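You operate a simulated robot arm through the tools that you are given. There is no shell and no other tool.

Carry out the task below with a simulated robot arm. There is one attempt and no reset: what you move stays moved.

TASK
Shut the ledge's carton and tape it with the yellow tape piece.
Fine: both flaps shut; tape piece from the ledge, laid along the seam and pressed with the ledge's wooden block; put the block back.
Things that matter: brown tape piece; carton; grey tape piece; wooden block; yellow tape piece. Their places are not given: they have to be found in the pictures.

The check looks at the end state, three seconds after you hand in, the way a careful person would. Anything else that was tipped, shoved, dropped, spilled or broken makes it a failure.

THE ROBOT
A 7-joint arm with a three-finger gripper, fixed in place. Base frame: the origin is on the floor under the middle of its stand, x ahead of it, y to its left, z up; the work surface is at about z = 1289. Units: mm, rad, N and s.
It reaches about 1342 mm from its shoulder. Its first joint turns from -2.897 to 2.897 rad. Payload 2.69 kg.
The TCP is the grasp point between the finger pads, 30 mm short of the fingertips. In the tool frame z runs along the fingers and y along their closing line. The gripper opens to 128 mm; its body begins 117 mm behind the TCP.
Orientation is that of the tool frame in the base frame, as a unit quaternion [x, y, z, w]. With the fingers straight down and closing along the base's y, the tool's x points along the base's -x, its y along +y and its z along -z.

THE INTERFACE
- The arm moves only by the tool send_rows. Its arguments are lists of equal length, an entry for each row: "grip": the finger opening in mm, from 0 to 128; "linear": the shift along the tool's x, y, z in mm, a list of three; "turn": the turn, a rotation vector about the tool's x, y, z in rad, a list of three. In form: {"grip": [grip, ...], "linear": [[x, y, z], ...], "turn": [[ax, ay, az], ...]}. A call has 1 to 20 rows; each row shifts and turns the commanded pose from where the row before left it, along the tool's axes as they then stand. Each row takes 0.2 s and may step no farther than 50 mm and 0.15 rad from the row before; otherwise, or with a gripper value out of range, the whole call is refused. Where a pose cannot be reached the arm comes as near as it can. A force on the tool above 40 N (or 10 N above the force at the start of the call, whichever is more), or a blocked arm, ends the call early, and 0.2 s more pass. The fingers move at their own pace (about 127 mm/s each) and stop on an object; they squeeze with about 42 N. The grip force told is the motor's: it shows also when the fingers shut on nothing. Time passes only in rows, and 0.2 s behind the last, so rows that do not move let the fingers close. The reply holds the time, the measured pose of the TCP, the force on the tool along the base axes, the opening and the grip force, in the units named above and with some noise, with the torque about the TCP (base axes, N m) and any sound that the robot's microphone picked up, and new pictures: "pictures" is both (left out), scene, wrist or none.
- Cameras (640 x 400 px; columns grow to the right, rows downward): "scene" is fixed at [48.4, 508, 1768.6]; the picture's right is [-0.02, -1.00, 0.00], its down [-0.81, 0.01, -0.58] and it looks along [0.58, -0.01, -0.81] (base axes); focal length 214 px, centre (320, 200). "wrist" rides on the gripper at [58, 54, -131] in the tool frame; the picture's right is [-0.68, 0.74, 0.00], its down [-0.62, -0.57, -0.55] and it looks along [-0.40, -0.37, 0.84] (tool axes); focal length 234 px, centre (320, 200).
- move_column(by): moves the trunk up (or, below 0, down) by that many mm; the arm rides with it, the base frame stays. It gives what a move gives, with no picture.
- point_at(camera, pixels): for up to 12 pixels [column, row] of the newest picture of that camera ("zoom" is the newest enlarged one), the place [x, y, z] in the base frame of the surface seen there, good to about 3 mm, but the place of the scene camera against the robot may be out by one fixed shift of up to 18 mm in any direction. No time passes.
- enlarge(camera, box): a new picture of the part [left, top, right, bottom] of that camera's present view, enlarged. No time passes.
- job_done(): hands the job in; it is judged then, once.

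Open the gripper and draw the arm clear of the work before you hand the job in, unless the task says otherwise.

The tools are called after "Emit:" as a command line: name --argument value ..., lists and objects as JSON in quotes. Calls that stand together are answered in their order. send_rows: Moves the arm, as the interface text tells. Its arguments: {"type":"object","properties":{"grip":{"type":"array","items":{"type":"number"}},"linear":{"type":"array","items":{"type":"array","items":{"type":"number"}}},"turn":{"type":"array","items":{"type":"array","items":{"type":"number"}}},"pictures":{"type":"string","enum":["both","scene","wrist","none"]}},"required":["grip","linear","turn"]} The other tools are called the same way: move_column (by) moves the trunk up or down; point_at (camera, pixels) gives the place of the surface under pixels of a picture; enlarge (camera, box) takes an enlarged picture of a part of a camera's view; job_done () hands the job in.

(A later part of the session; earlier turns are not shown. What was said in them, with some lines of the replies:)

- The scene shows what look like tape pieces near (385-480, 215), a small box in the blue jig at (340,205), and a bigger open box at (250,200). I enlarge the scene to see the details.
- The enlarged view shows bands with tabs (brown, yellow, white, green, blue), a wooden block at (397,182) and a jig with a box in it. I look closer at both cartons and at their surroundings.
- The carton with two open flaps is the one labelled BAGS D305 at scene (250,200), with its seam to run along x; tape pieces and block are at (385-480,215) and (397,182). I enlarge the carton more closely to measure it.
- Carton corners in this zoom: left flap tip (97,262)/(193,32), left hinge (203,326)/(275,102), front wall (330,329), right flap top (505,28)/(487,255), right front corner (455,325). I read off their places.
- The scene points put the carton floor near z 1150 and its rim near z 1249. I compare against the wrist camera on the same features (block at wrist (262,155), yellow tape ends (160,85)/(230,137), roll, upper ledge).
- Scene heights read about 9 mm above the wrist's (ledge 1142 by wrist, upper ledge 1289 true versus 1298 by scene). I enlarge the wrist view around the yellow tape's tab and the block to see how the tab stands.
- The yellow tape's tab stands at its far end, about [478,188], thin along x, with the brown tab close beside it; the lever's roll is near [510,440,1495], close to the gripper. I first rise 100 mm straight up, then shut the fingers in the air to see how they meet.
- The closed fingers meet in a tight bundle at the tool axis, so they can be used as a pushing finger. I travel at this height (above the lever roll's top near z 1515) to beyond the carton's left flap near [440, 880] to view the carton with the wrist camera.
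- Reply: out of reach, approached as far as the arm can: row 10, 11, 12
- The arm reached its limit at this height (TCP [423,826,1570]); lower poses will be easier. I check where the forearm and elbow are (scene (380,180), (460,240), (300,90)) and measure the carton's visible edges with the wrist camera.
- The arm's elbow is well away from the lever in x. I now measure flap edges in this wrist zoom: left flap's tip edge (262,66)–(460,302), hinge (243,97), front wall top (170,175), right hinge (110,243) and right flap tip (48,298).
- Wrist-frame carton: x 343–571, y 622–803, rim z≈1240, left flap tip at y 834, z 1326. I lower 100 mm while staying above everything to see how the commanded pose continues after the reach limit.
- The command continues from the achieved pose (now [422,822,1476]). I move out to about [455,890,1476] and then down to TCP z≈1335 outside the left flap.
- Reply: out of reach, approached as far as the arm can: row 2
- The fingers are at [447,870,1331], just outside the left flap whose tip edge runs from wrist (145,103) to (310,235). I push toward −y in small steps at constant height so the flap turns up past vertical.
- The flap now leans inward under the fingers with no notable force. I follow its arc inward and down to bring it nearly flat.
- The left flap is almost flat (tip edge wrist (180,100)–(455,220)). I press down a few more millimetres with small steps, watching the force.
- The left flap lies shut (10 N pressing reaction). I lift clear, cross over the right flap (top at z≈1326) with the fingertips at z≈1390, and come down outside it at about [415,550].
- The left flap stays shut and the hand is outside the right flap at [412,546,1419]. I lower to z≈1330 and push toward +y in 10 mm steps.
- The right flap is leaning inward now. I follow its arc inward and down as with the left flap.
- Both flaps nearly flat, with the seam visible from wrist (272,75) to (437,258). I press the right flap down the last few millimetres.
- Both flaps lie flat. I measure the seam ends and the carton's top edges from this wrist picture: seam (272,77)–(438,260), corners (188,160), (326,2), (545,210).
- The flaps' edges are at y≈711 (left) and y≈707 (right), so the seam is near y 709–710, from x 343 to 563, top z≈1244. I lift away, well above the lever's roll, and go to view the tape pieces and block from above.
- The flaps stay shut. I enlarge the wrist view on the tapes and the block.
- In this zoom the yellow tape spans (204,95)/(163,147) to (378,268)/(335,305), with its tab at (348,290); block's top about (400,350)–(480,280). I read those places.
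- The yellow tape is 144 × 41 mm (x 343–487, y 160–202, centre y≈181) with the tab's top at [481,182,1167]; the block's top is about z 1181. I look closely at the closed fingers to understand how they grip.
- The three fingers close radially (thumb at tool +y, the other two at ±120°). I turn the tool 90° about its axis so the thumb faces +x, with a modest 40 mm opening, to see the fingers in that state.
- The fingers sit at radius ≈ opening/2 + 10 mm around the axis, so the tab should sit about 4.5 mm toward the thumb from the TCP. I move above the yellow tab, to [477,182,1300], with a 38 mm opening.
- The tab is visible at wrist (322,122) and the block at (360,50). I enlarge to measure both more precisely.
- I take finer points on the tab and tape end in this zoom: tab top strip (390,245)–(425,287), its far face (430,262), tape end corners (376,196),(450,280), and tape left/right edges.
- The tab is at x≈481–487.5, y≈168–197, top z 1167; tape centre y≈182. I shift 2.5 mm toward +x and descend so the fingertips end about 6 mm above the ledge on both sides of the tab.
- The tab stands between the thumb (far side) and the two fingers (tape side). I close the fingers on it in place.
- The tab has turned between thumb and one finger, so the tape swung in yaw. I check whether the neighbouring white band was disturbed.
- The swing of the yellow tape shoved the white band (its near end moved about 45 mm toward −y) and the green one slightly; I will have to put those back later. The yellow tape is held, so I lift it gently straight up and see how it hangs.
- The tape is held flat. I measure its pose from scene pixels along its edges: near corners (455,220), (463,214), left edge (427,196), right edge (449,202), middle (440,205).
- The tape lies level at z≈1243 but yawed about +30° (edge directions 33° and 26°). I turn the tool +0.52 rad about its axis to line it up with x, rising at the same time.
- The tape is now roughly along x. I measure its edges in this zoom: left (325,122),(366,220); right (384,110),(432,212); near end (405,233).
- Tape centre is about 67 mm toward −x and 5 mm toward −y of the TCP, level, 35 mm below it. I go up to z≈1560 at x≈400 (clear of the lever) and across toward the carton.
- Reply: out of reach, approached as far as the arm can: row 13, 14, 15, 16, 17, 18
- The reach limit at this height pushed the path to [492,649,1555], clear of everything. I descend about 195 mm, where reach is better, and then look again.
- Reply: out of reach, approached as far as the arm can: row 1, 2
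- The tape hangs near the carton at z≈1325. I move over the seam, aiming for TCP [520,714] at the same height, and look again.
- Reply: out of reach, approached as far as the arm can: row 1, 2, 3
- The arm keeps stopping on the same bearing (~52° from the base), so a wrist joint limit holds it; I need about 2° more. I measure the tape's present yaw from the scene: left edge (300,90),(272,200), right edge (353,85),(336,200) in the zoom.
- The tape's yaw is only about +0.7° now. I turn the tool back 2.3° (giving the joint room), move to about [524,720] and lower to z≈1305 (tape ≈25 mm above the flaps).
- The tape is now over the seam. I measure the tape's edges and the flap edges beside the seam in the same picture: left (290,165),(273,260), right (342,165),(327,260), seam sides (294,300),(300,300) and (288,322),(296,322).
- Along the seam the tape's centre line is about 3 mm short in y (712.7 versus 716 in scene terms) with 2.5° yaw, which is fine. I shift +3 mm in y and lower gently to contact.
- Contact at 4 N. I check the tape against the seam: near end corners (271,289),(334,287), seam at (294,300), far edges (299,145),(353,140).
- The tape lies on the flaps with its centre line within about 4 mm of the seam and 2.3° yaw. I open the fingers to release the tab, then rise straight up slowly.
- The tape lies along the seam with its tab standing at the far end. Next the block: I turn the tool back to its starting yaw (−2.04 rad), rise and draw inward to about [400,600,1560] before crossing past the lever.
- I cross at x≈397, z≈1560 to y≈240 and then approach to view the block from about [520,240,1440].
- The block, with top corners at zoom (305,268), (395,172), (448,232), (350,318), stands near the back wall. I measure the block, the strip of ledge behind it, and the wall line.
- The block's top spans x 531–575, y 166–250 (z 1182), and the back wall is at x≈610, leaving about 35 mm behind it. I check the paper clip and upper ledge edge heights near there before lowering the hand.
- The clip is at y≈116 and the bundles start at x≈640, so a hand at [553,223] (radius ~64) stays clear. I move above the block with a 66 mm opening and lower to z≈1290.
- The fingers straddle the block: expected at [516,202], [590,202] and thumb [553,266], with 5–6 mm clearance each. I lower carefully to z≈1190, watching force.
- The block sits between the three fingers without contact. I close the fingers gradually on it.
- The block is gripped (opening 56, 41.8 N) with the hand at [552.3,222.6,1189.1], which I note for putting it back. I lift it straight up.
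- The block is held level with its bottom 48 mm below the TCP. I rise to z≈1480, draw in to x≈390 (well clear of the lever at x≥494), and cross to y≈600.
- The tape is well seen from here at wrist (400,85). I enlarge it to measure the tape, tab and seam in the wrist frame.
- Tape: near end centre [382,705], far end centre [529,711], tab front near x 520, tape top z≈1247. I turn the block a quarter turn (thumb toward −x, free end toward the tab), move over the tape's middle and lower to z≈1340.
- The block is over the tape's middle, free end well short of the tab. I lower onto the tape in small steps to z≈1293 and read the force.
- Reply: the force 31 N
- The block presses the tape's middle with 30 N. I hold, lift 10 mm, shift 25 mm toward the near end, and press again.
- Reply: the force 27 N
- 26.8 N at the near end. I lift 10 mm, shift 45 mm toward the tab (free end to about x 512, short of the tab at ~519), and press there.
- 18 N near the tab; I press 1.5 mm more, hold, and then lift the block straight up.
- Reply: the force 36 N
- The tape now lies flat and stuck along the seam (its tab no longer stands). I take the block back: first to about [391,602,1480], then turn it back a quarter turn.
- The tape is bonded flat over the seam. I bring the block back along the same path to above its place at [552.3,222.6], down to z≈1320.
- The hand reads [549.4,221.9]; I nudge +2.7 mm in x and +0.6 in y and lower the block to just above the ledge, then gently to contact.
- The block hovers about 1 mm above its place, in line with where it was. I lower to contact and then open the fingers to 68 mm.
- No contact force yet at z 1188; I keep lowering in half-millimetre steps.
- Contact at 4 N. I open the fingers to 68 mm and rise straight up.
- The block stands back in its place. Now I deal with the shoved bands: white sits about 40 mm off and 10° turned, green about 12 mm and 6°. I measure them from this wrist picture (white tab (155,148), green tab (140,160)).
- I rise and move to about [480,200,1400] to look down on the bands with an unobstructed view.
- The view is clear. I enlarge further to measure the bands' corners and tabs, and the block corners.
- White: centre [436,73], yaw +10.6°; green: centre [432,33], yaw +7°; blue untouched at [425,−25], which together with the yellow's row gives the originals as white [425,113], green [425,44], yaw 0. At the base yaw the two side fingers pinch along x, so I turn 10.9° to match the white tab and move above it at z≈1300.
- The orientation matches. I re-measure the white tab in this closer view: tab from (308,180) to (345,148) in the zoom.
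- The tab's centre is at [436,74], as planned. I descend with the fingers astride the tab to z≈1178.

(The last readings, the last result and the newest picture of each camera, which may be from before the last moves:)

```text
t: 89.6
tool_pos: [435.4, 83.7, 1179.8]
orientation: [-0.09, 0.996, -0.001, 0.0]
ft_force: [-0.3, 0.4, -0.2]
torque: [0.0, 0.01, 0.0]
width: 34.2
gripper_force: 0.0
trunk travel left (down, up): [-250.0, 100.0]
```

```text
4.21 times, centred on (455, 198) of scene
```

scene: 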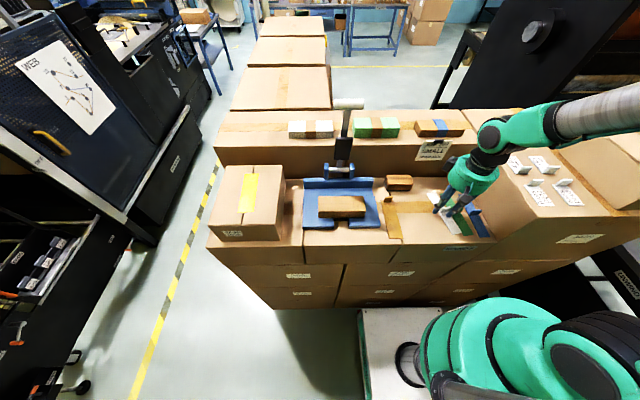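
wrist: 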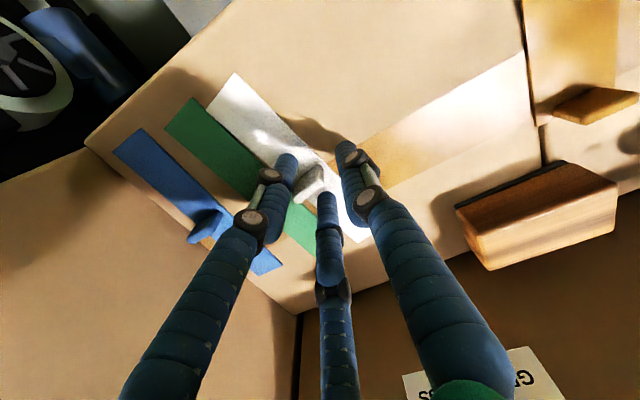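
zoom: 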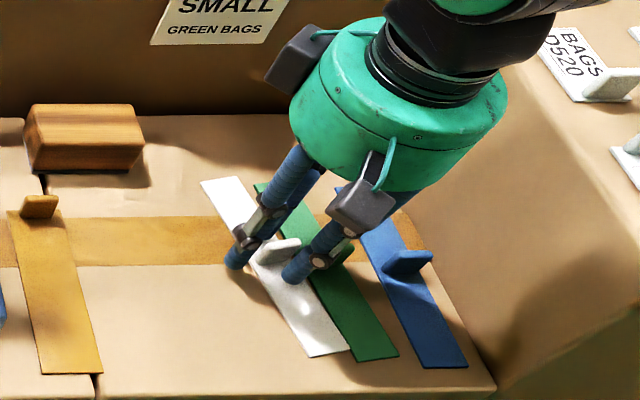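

The tab stands between the two pinching fingers with the thumb clear at its +y side. I close in place.

Emit:
send_rows --grip '[26, 20, 14, 8, 0, 0, 0]' --linear '[[0, 0, 0], [0, 0, 0], [0, 0, 0], [0, 0, 0], [0, 0, 0], [0, 0, 0], [0, 0, 0]]' --turn '[[0, 0, 0], [0, 0, 0], [0, 0, 0], [0, 0, 0], [0, 0, 0], [0, 0, 0], [0, 0, 0]]'

Emit:
enlarge --camera "wrist" --box '[230, 90, 390, 240]'

Emit:
enlarge --camera "scene" --box '[376, 165, 504, 245]'

```text
t: 91.2
tool_pos: [434.4, 84.2, 1179.4]
orientation: [-0.092, 0.996, 0.0, 0.0]
ft_force: [-0.3, -0.3, 0.0]
torque: [0.0, -0.01, 0.0]
width: 7.1
gripper_force: 35.6
trunk travel left (down, up): [-250.0, 100.0]
```

scene: 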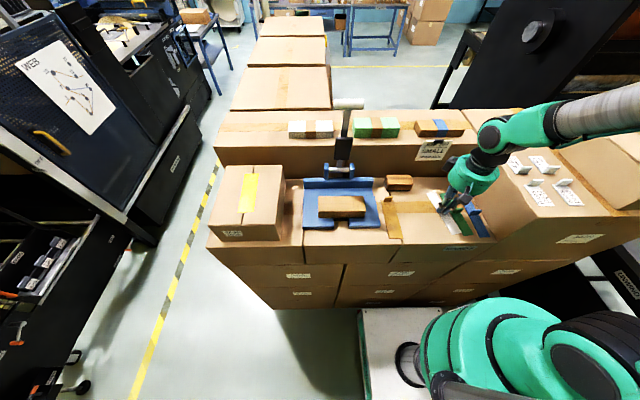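
wrist: 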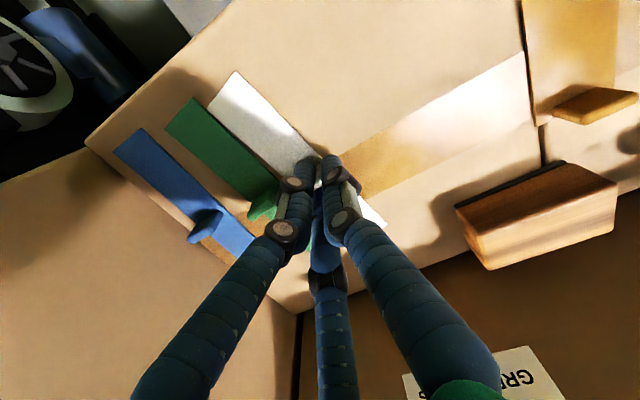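

```text
2.67 times, centred on (310, 165) of wrist
```

zoom: 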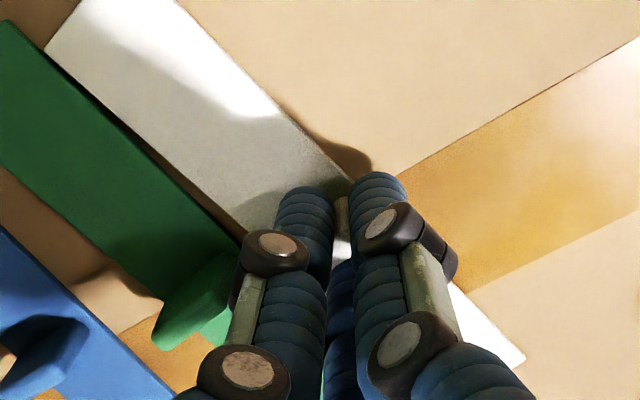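

```text
5.00 times, centred on (440, 205) of scene
```

zoom: 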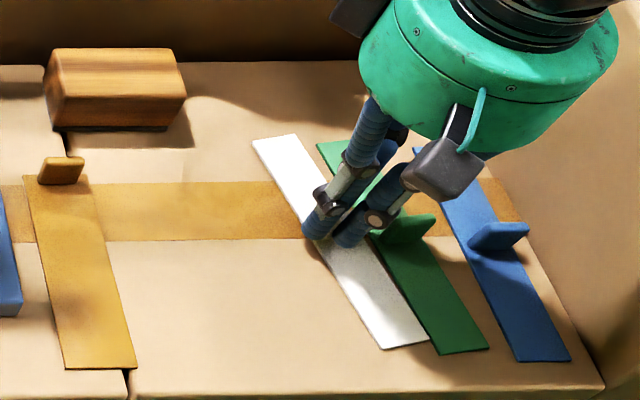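

The band did not shift while gripping (width 7.1). I lift it 35 mm, turn back 10.6° to yaw 0, and carry it over its original place.

Emit:
send_rows --grip '[0, 0, 0, 0, 0, 0, 0, 0, 0, 0]' --linear '[[0, 0, -5], [0, 0, -10], [0, 0, -20], [0, 0, 0], [0, 0, 0], [0, 0, 0], [4.4, 13.2, 0], [4.4, 13.2, 0], [0, 13.2, 0], [0, 0, 0]]' --turn '[[0, 0, 0], [0, 0, 0], [0, 0, 0], [0, 0, 0.0615], [0, 0, 0.0615], [0, 0, 0.0615], [0, 0, 0], [0, 0, 0], [0, 0, 0], [0, 0, 0]]'

Emit:
enlarge --camera "scene" --box '[376, 165, 504, 245]'

Emit:
enlarge --camera "wrist" --box '[140, 50, 400, 250]'

```text
t: 93.4
tool_pos: [425.6, 122.9, 1214.7]
orientation: [0.0, 1.0, 0.0, 0.001]
ft_force: [0.3, 0.7, 0.5]
torque: [-0.02, 0.03, 0.01]
width: 6.8
gripper_force: 34.8
trunk travel left (down, up): [-250.0, 100.0]
```

scene: 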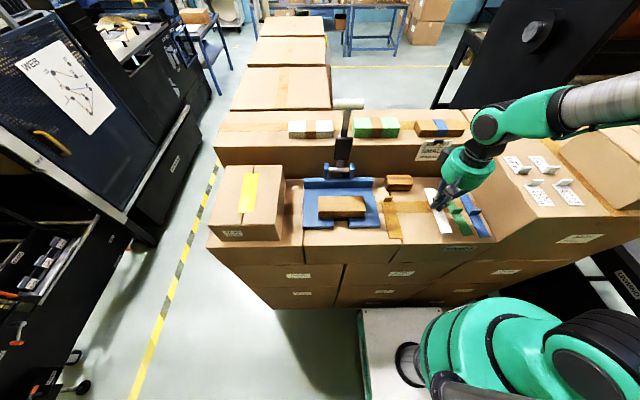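
wrist: 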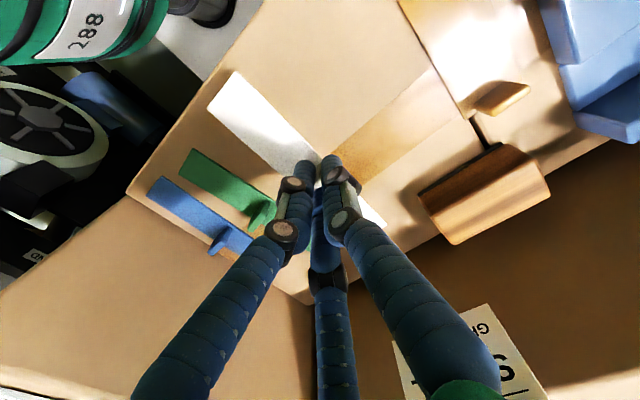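

```text
5.00 times, centred on (440, 205) of scene
```

zoom: 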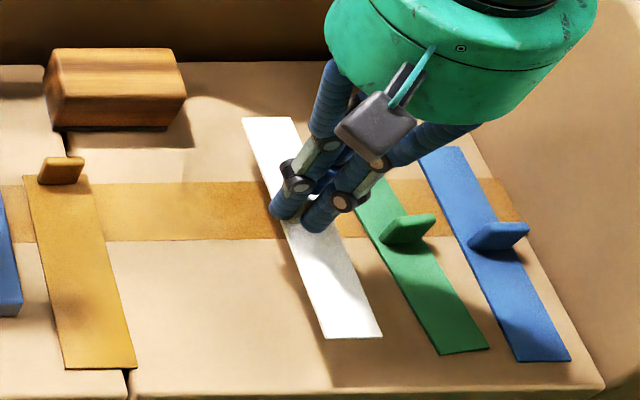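

```text
2.00 times, centred on (270, 150) of wrist
```

zoom: 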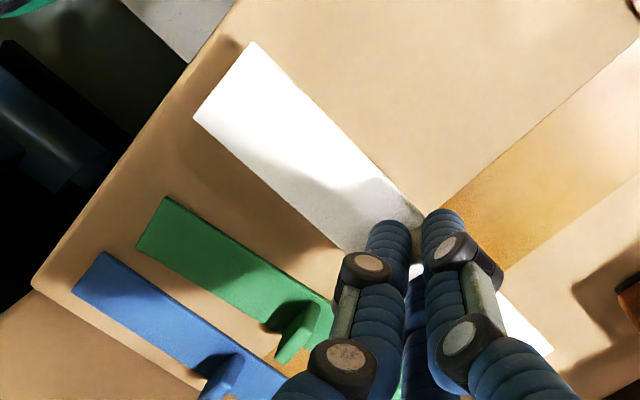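

The white band is held level near its place. I measure its edges in the wrist zoom: near corners (252,47),(200,116) and edge points (395,193),(335,243), far corner (545,350).

Emit:
point_at --camera "zoom" --pixels '[[252, 47], [200, 116], [395, 193], [335, 243], [545, 348], [300, 150], [175, 201], [143, 243], [320, 290]]'

```text
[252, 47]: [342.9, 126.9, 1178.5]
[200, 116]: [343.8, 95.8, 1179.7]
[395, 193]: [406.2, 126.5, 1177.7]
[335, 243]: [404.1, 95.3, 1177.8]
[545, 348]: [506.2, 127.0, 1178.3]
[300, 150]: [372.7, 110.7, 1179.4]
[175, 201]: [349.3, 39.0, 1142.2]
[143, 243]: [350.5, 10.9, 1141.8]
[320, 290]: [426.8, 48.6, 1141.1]
```

The held white band is square (yaw 0), centre [425,111.3]. I shift +1.7 mm in y, lower it to the ledge, and release.

Emit:
send_rows --grip '[0, 0, 0, 0, 0, 0]' --linear '[[0, 1.7, 10], [0, 0, 12], [0, 0, 8], [0, 0, 4], [0, 0, 1.5], [0, 0, 0]]' --turn '[[0, 0, 0], [0, 0, 0], [0, 0, 0], [0, 0, 0], [0, 0, 0], [0, 0, 0]]' --pictures "scene"

Emit:
enlarge --camera "scene" --box '[376, 165, 504, 245]'

```text
t: 94.8
tool_pos: [425.9, 125.1, 1179.4]
orientation: [0.001, 1.0, 0.0, 0.0]
ft_force: [-0.9, 0.7, 2.5]
torque: [0.01, 0.01, -0.01]
width: 6.8
gripper_force: 35.0
trunk travel left (down, up): [-250.0, 100.0]
```

scene: 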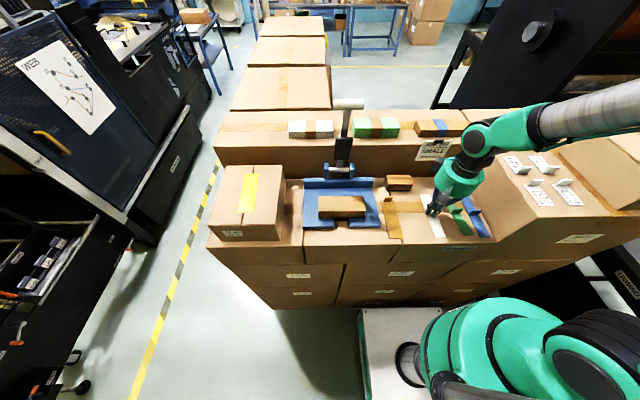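

```text
5.00 times, centred on (440, 205) of scene
```

zoom: 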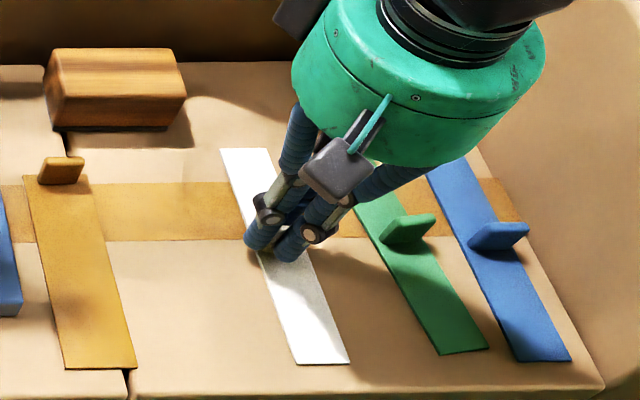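

White is at the ledge, but comparing with the first picture (near corners then at (303,365)/(356,364) in this zoom, now (297,365)/(349,363)) it sits about 4 mm too far toward +y. I lift 3 mm, shift −4 mm in y, and lower again.

Emit:
send_rows --grip '[0, 0, 0, 0, 0]' --linear '[[0, 0, -4], [0, -4, 0], [0, 0, 2.5], [0, 0, 1.5], [0, 0, 0]]' --turn '[[0, 0, 0], [0, 0, 0], [0, 0, 0], [0, 0, 0], [0, 0, 0]]' --pictures "scene"

Emit:
enlarge --camera "scene" --box '[376, 165, 504, 245]'

```text
t: 96.0
tool_pos: [425.8, 120.7, 1178.6]
orientation: [0.001, 1.0, 0.0, 0.0]
ft_force: [0.8, -1.1, 2.4]
torque: [-0.04, 0.01, 0.02]
width: 6.9
gripper_force: 34.5
trunk travel left (down, up): [-250.0, 100.0]
```

scene: 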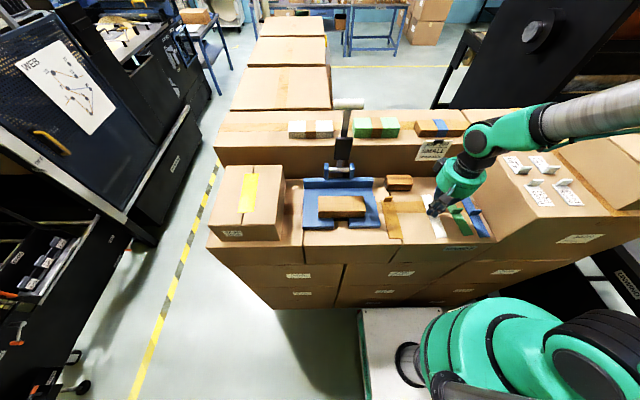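

```text
5.00 times, centred on (440, 205) of scene
```

zoom: 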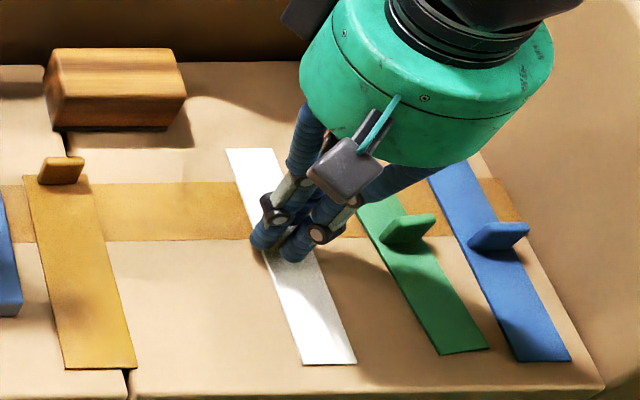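

The white band's corners now match the first picture ((226,149), (303,365), (357,364)). I open and rise.

Emit:
send_rows --grip '[12, 20, 30, 34, 34, 34, 34, 34]' --linear '[[0, 0, 0], [0, 0, 0], [0, 0, 0], [0, 0, 0], [0, 0, -8], [0, 0, -30], [0, 0, -40], [0, 0, -42]]' --turn '[[0, 0, 0], [0, 0, 0], [0, 0, 0], [0, 0, 0], [0, 0, 0], [0, 0, 0], [0, 0, 0], [0, 0, 0]]'

Emit:
enlarge --camera "scene" --box '[376, 165, 504, 245]'

Emit:
enlarge --camera "wrist" --box '[160, 60, 360, 210]'

```text
t: 97.8
tool_pos: [426.4, 121.7, 1298.8]
orientation: [0.001, 1.0, 0.0, 0.001]
ft_force: [-0.4, 0.1, -0.5]
torque: [0.0, 0.02, 0.02]
width: 33.7
gripper_force: 0.1
trunk travel left (down, up): [-250.0, 100.0]
```

scene: 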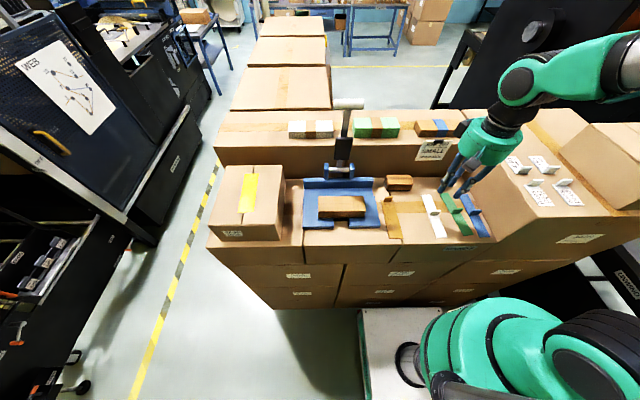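
wrist: 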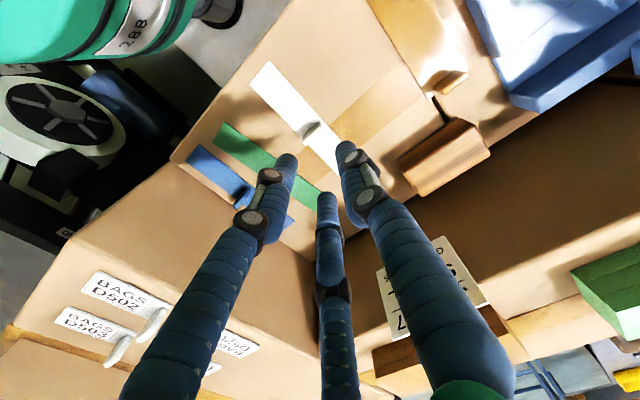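

```text
5.00 times, centred on (440, 205) of scene
```

zoom: 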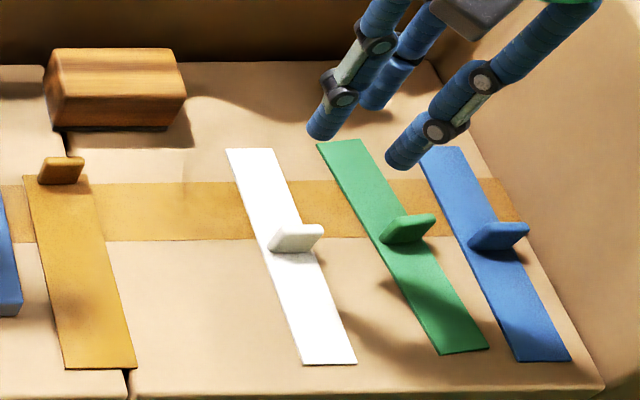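

```text
2.67 times, centred on (260, 135) of wrist
```

zoom: 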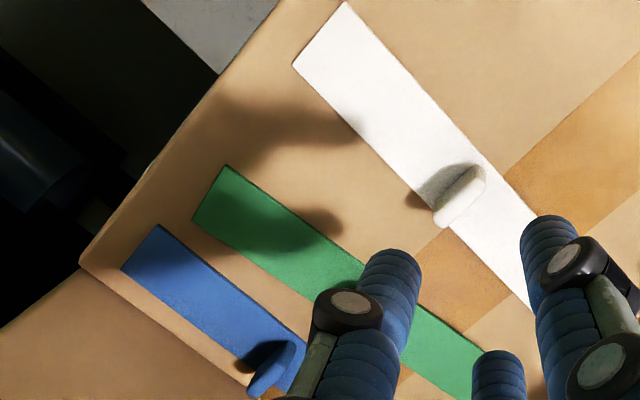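

White matches its original place. Next the green band (tab ≈[432,33.5], yaw ≈6.8°): I move above it, turn −0.119 rad, and look.

Emit:
send_rows --grip '[34, 34, 34, 34, 34]' --linear '[[-2.2, -39.1, 0], [-2.2, -39.2, 0], [0, 0, 10], [0, 0, 10], [0, 0, 0]]' --turn '[[0, 0, 0], [0, 0, 0], [0, 0, -0.06], [0, 0, -0.059], [0, 0, 0]]'

Emit:
enlarge --camera "wrist" --box '[220, 60, 380, 200]'

```text
t: 99.0
tool_pos: [429.2, 43.4, 1279.5]
orientation: [-0.059, 0.998, 0.0, 0.0]
ft_force: [-0.3, -0.1, -0.1]
torque: [-0.03, 0.01, -0.02]
width: 34.3
gripper_force: 0.0
trunk travel left (down, up): [-250.0, 100.0]
```

scene: 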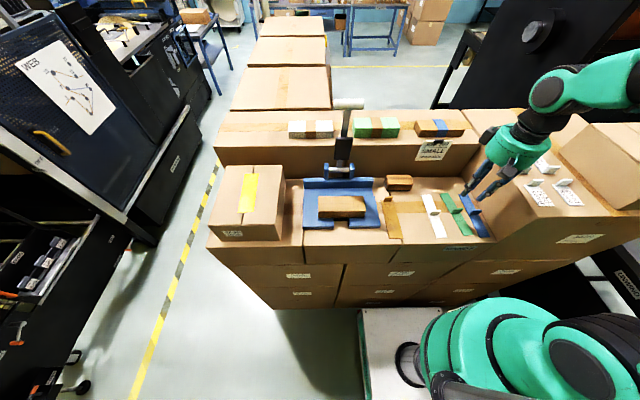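
wrist: 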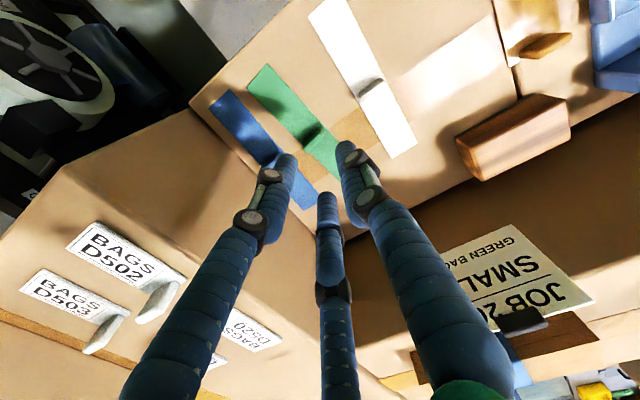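

```text
2.86 times, centred on (300, 130) of wrist
```

zoom: 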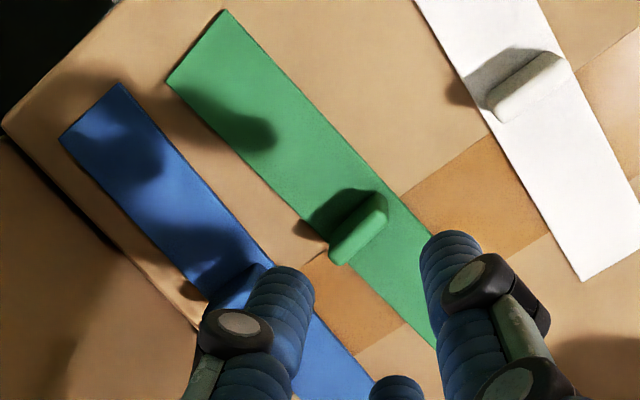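

I measure the green tab here: top strip from (335,258) to (383,205), and edges of the band.

Emit:
point_at --camera "zoom" --pixels '[[338, 256], [380, 207], [360, 228], [370, 215], [350, 240], [225, 15], [172, 82], [425, 230], [320, 225], [300, 85], [250, 165]]'

```text
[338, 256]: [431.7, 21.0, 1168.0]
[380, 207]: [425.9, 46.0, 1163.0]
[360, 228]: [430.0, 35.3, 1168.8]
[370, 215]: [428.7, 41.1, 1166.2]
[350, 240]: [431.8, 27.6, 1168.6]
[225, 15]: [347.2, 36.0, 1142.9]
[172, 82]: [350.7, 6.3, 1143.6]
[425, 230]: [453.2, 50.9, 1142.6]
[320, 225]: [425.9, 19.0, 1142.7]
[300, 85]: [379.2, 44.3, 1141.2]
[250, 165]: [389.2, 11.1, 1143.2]
```

Tab centre ≈[430,34], so the hand is placed right. I descend to z≈1179 and close.

Emit:
send_rows --grip '[34, 34, 34, 34, 34, 26, 20, 14, 8, 0, 0, 0]' --linear '[[0, 0, 35], [0, 0, 30], [0, 0, 22], [0, 0, 13], [0, 0, 0], [0, 0, 0], [0, 0, 0], [0, 0, 0], [0, 0, 0], [0, 0, 0], [0, 0, 0], [0, 0, 0]]' --turn '[[0, 0, 0], [0, 0, 0], [0, 0, 0], [0, 0, 0], [0, 0, 0], [0, 0, 0], [0, 0, 0], [0, 0, 0], [0, 0, 0], [0, 0, 0], [0, 0, 0], [0, 0, 0]]'

Emit:
enlarge --camera "scene" --box '[376, 165, 504, 245]'

Emit:
enlarge --camera "wrist" --box '[140, 50, 400, 250]'

```text
t: 101.6
tool_pos: [429.8, 42.2, 1179.1]
orientation: [-0.059, 0.998, 0.0, 0.001]
ft_force: [0.3, 0.4, -0.2]
torque: [-0.01, -0.02, -0.01]
width: 7.5
gripper_force: 36.1
trunk travel left (down, up): [-250.0, 100.0]
```

scene: 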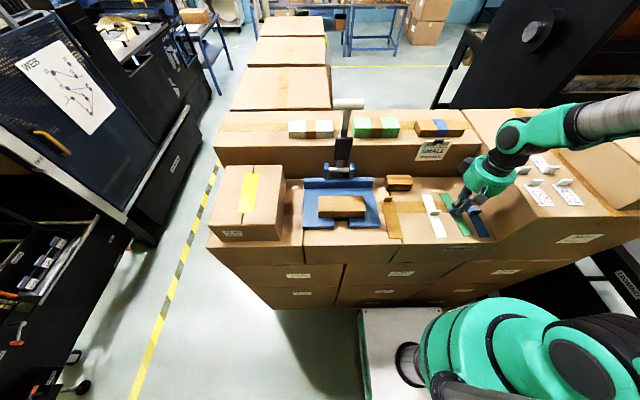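
wrist: 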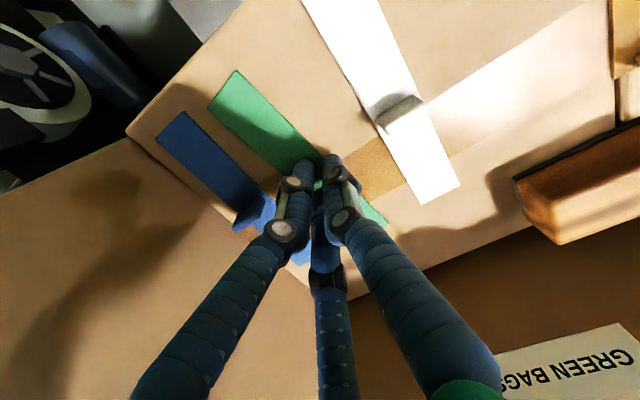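

```text
5.00 times, centred on (440, 205) of scene
```

zoom: 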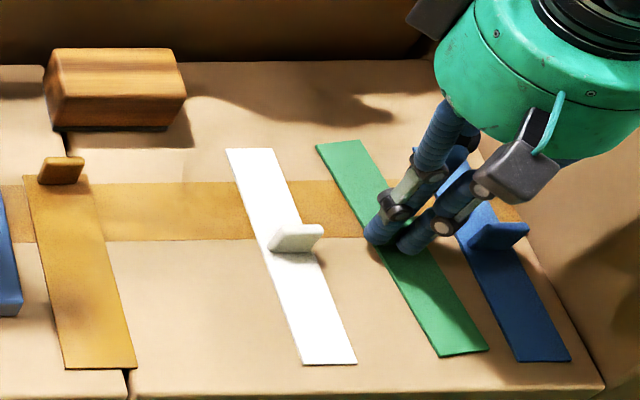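

```text
2.00 times, centred on (270, 150) of wrist
```

zoom: 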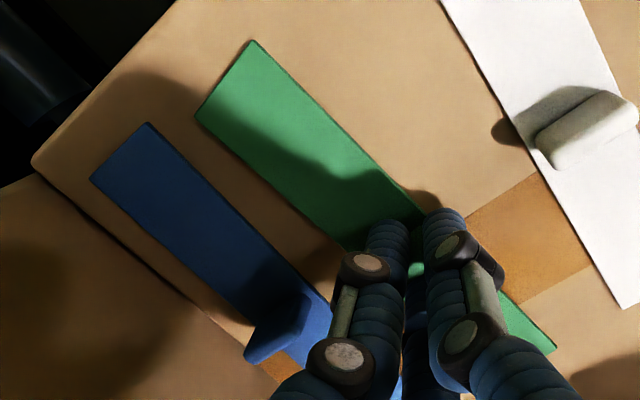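

The green band is held without shifting. I lift 20 mm, turn back to yaw 0, shift (−5,+9) mm, and compare with the first picture.

Emit:
send_rows --grip '[0, 0, 0, 0, 0, 0, 0, 0, 0]' --linear '[[0, 0, -5], [0, 0, -15], [0, 0, 0], [0, 0, 0], [5.2, 9, 0], [0, 0, 9], [0, 0, 6], [0, 0, 3], [0, 0, 0]]' --turn '[[0, 0, 0], [0, 0, 0], [0, 0, 0.06], [0, 0, 0.059], [0, 0, 0], [0, 0, 0], [0, 0, 0], [0, 0, 0], [0, 0, 0]]'

Emit:
enlarge --camera "scene" --box '[376, 165, 504, 245]'

Emit:
enlarge --camera "wrist" --box '[140, 50, 400, 250]'

```text
t: 103.6
tool_pos: [424.4, 51.9, 1181.5]
orientation: [0.002, 1.0, 0.0, 0.001]
ft_force: [0.5, 0.2, 0.0]
torque: [0.0, -0.01, 0.02]
width: 7.3
gripper_force: 35.5
trunk travel left (down, up): [-250.0, 100.0]
```

scene: 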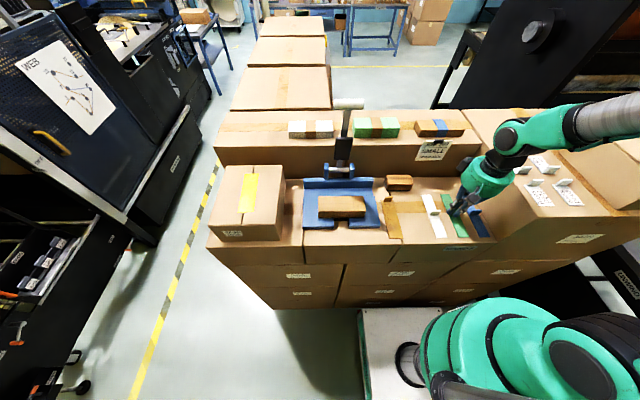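
wrist: 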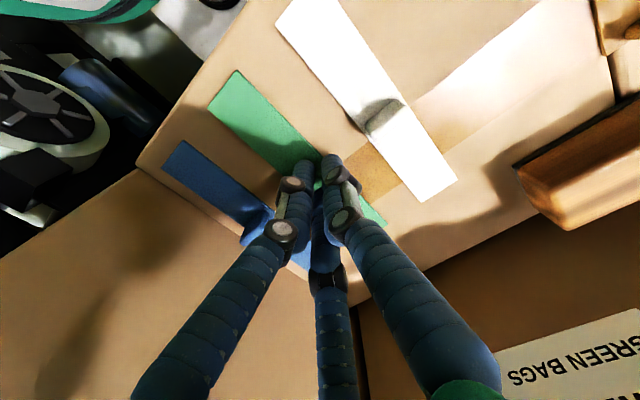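

```text
5.00 times, centred on (440, 205) of scene
```

zoom: 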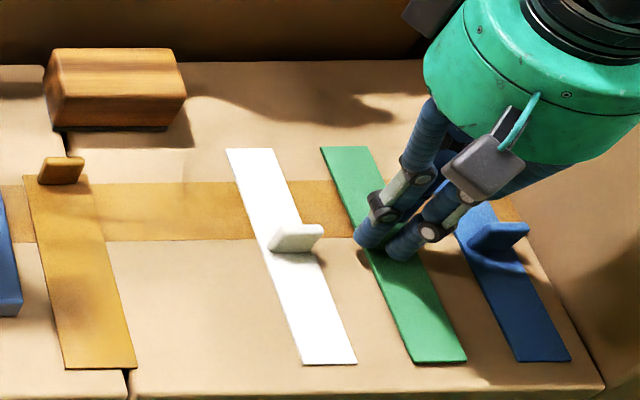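

```text
2.00 times, centred on (270, 150) of wrist
```

zoom: 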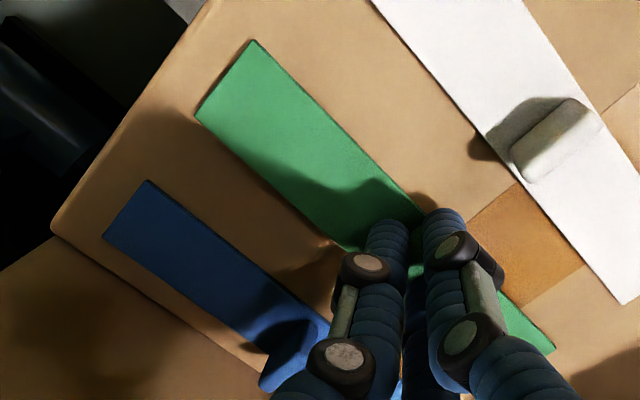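

Green's far corners match ((320,147),(366,147)); the near end is ~2 mm too far right. I turn +0.013 rad, shift +1 mm in y, lower to contact.

Emit:
send_rows --grip '[0, 0, 0, 0]' --linear '[[0, 1, 0], [0, 0, 1.5], [0, 0, 1], [0, 0, 0]]' --turn '[[0, 0, 0.013], [0, 0, 0], [0, 0, 0], [0, 0, 0]]' --pictures "scene"

Emit:
enlarge --camera "scene" --box '[376, 165, 504, 245]'

```text
t: 104.6
tool_pos: [424.3, 52.2, 1178.5]
orientation: [0.006, 1.0, 0.0, 0.0]
ft_force: [-0.1, 0.9, 1.2]
torque: [0.03, 0.01, 0.01]
width: 7.3
gripper_force: 34.8
trunk travel left (down, up): [-250.0, 100.0]
```

scene: 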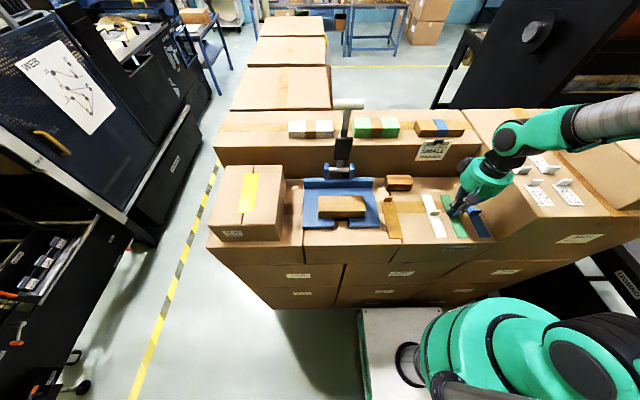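

```text
5.00 times, centred on (440, 205) of scene
```

zoom: 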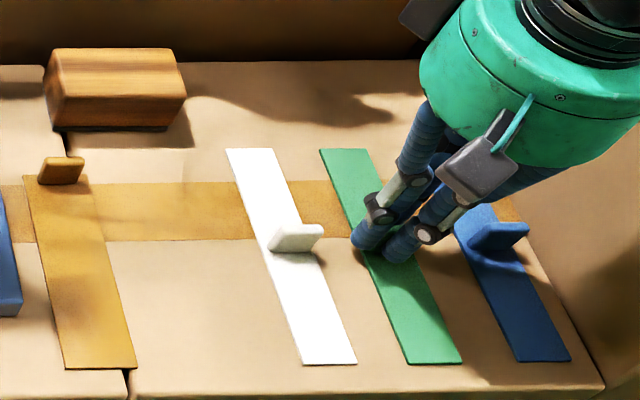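

Green's corners now match the original ((320,148),(365,147),(463,361),(410,364)) within a pixel. I open and rise.

Emit:
send_rows --grip '[12, 20, 30, 34, 34, 34, 34, 34, 34]' --linear '[[0, 0, 0], [0, 0, 0], [0, 0, 0], [0, 0, 0], [0, 0, -8], [0, 0, -30], [0, 0, -40], [0, 0, -42], [0, 0, -40]]' --turn '[[0, 0, 0], [0, 0, 0], [0, 0, 0], [0, 0, 0], [0, 0, 0], [0, 0, 0], [0, 0, 0], [0, 0, 0], [0, 0, 0]]'

Emit:
enlarge --camera "scene" --box '[280, 150, 500, 260]'

Emit:
enlarge --camera "scene" --box '[376, 165, 444, 245]'

```text
t: 106.6
tool_pos: [423.6, 53.5, 1339.9]
orientation: [0.007, 1.0, 0.0, 0.0]
ft_force: [0.4, -0.5, 0.1]
torque: [-0.01, -0.02, -0.01]
width: 34.0
gripper_force: 0.0
trunk travel left (down, up): [-250.0, 100.0]
```

scene: 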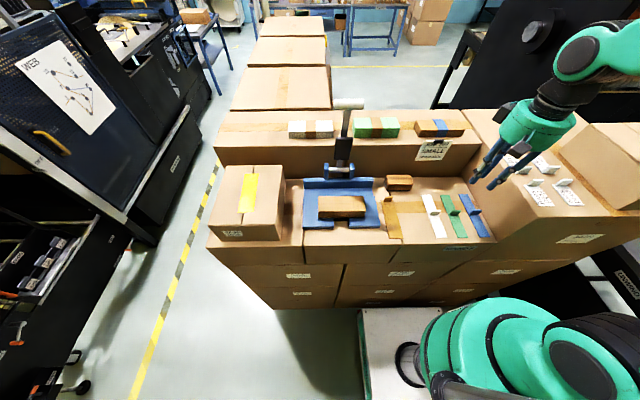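
wrist: 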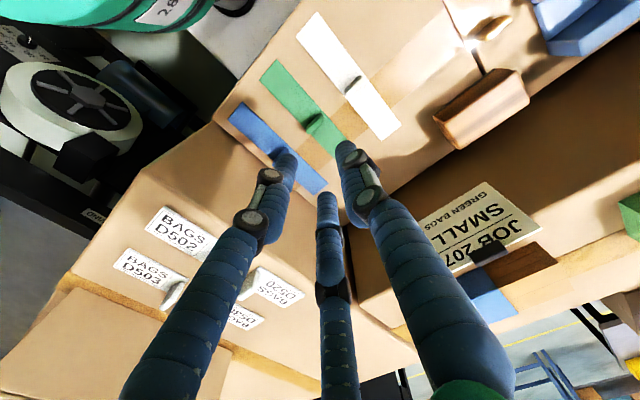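

```text
2.91 times, centred on (390, 205) of scene
```

zoom: 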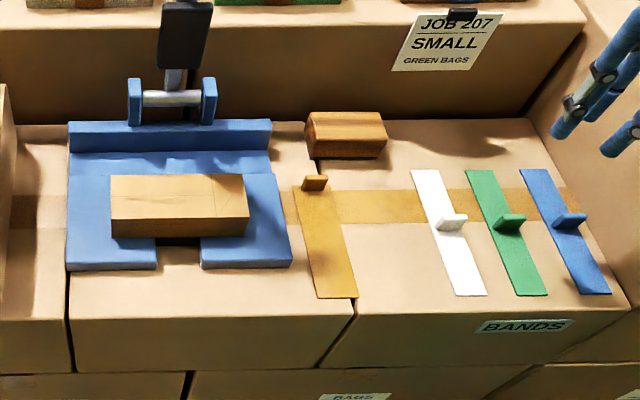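

```text
5.00 times, centred on (410, 205) of scene
```

zoom: 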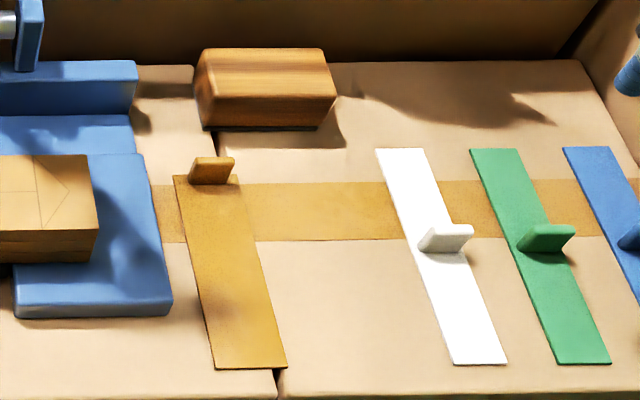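

Bands and brown tape match the first picture; the block is within about 5 mm of its original spot. I check the carton, flaps and tape once more.

Emit:
enlarge --camera "scene" --box '[176, 140, 304, 244]'

Emit:
enlarge --camera "scene" --box '[210, 80, 480, 180]'

Emit:
enlarge --camera "scene" --box '[460, 100, 640, 260]'

```text
3.85 times, centred on (240, 192) of scene
```

zoom: 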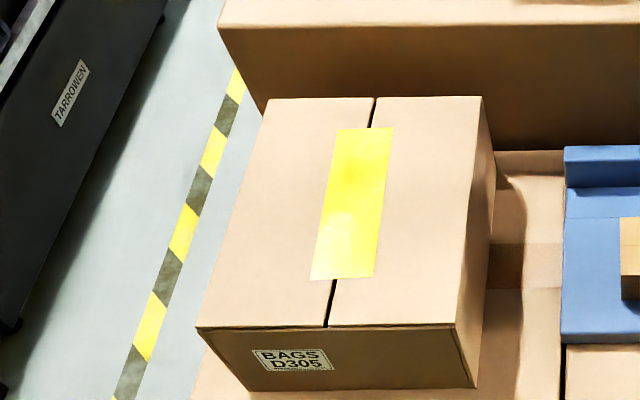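

```text
2.37 times, centred on (345, 130) of scene
```

zoom: 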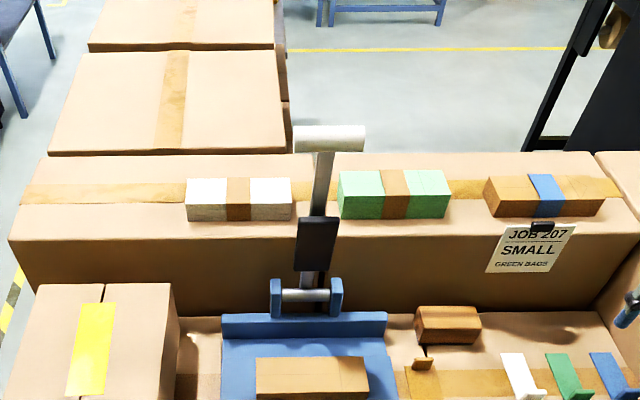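

```text
2.50 times, centred on (550, 180) of scene
```

zoom: 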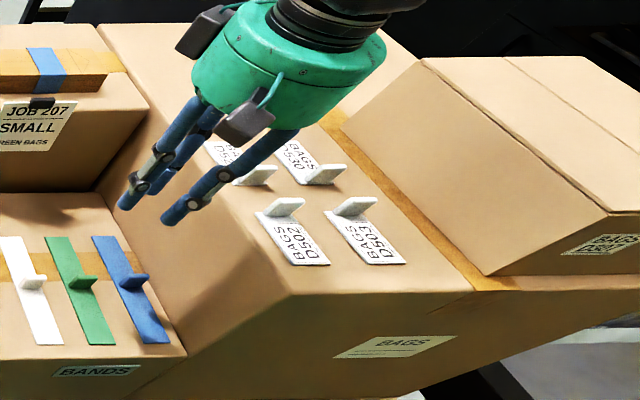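

Carton shut, tape flat along the seam, everything else as in the first picture. I raise the arm clear and open the gripper before handing in.

Emit:
send_rows --grip '[34, 34, 34, 34, 34, 80, 128, 128, 128]' --linear '[[0, 0, -40], [0, 0, -40], [0, 0, -40], [0, 40, -20], [0, 40, 0], [0, 0, 0], [0, 0, 0], [0, 0, 0], [0, 0, 0]]' --turn '[[0, 0, 0], [0, 0, 0], [0, 0, 0], [0, 0, 0], [0, 0, 0], [0, 0, 0], [0, 0, 0], [0, 0, 0], [0, 0, 0]]'

```text
t: 108.6
tool_pos: [425.6, 132.7, 1478.5]
orientation: [0.007, 1.0, 0.0, -0.001]
ft_force: [-0.2, 0.3, -1.0]
torque: [0.01, -0.01, 0.0]
width: 127.8
gripper_force: 0.0
trunk travel left (down, up): [-250.0, 100.0]
```

scene: 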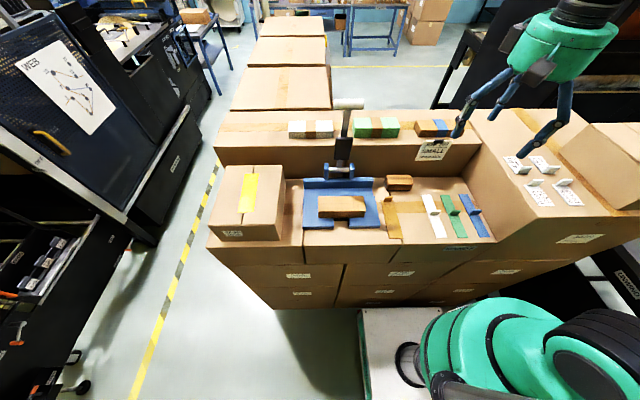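
wrist: 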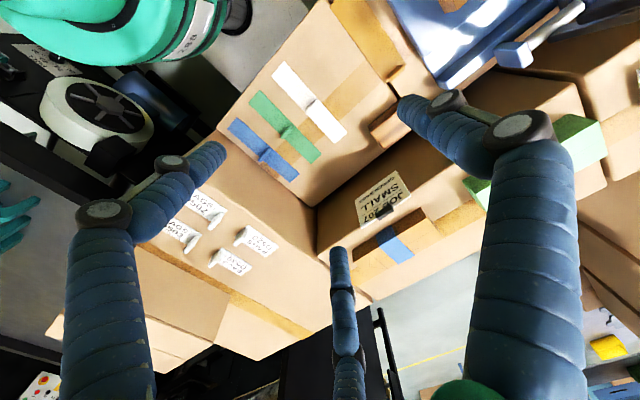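

The arm is clear with the gripper open at [426,133,1479]; the carton at scene (247,200) is shut and taped, and the block, brown tape and bands are in place. I hand the job in.

Emit:
job_done

```text
The job is handed in.
```

The carton is shut and the yellow tape is stuck along its seam. I handed the job in with the gripper open and the arm clear of the work.

- **Carton:** both flaps lie flat, and they stayed shut after I let go of them.
- **Tape:** it lies over the seam, about 2° off straight and within 5 mm of it at the worst end. I pressed it with the wooden block at three overlapping places, with about 27 to 36 N. Its standing tab was gone after pressing and I did not see where it went; the tape looks fully bonded.
- **Block:** it is back in its place on the ledge, about 5 mm from where it stood and turned by about 1°.
- **Bands shoved and put back:** when I first gripped the yellow tape it swung and pushed the white band about 40 mm and the green one about 12 mm. I picked both up and set them back, and in the pictures they match their starting places closely.

Nothing else looked moved in the last pictures compared with the first ones.
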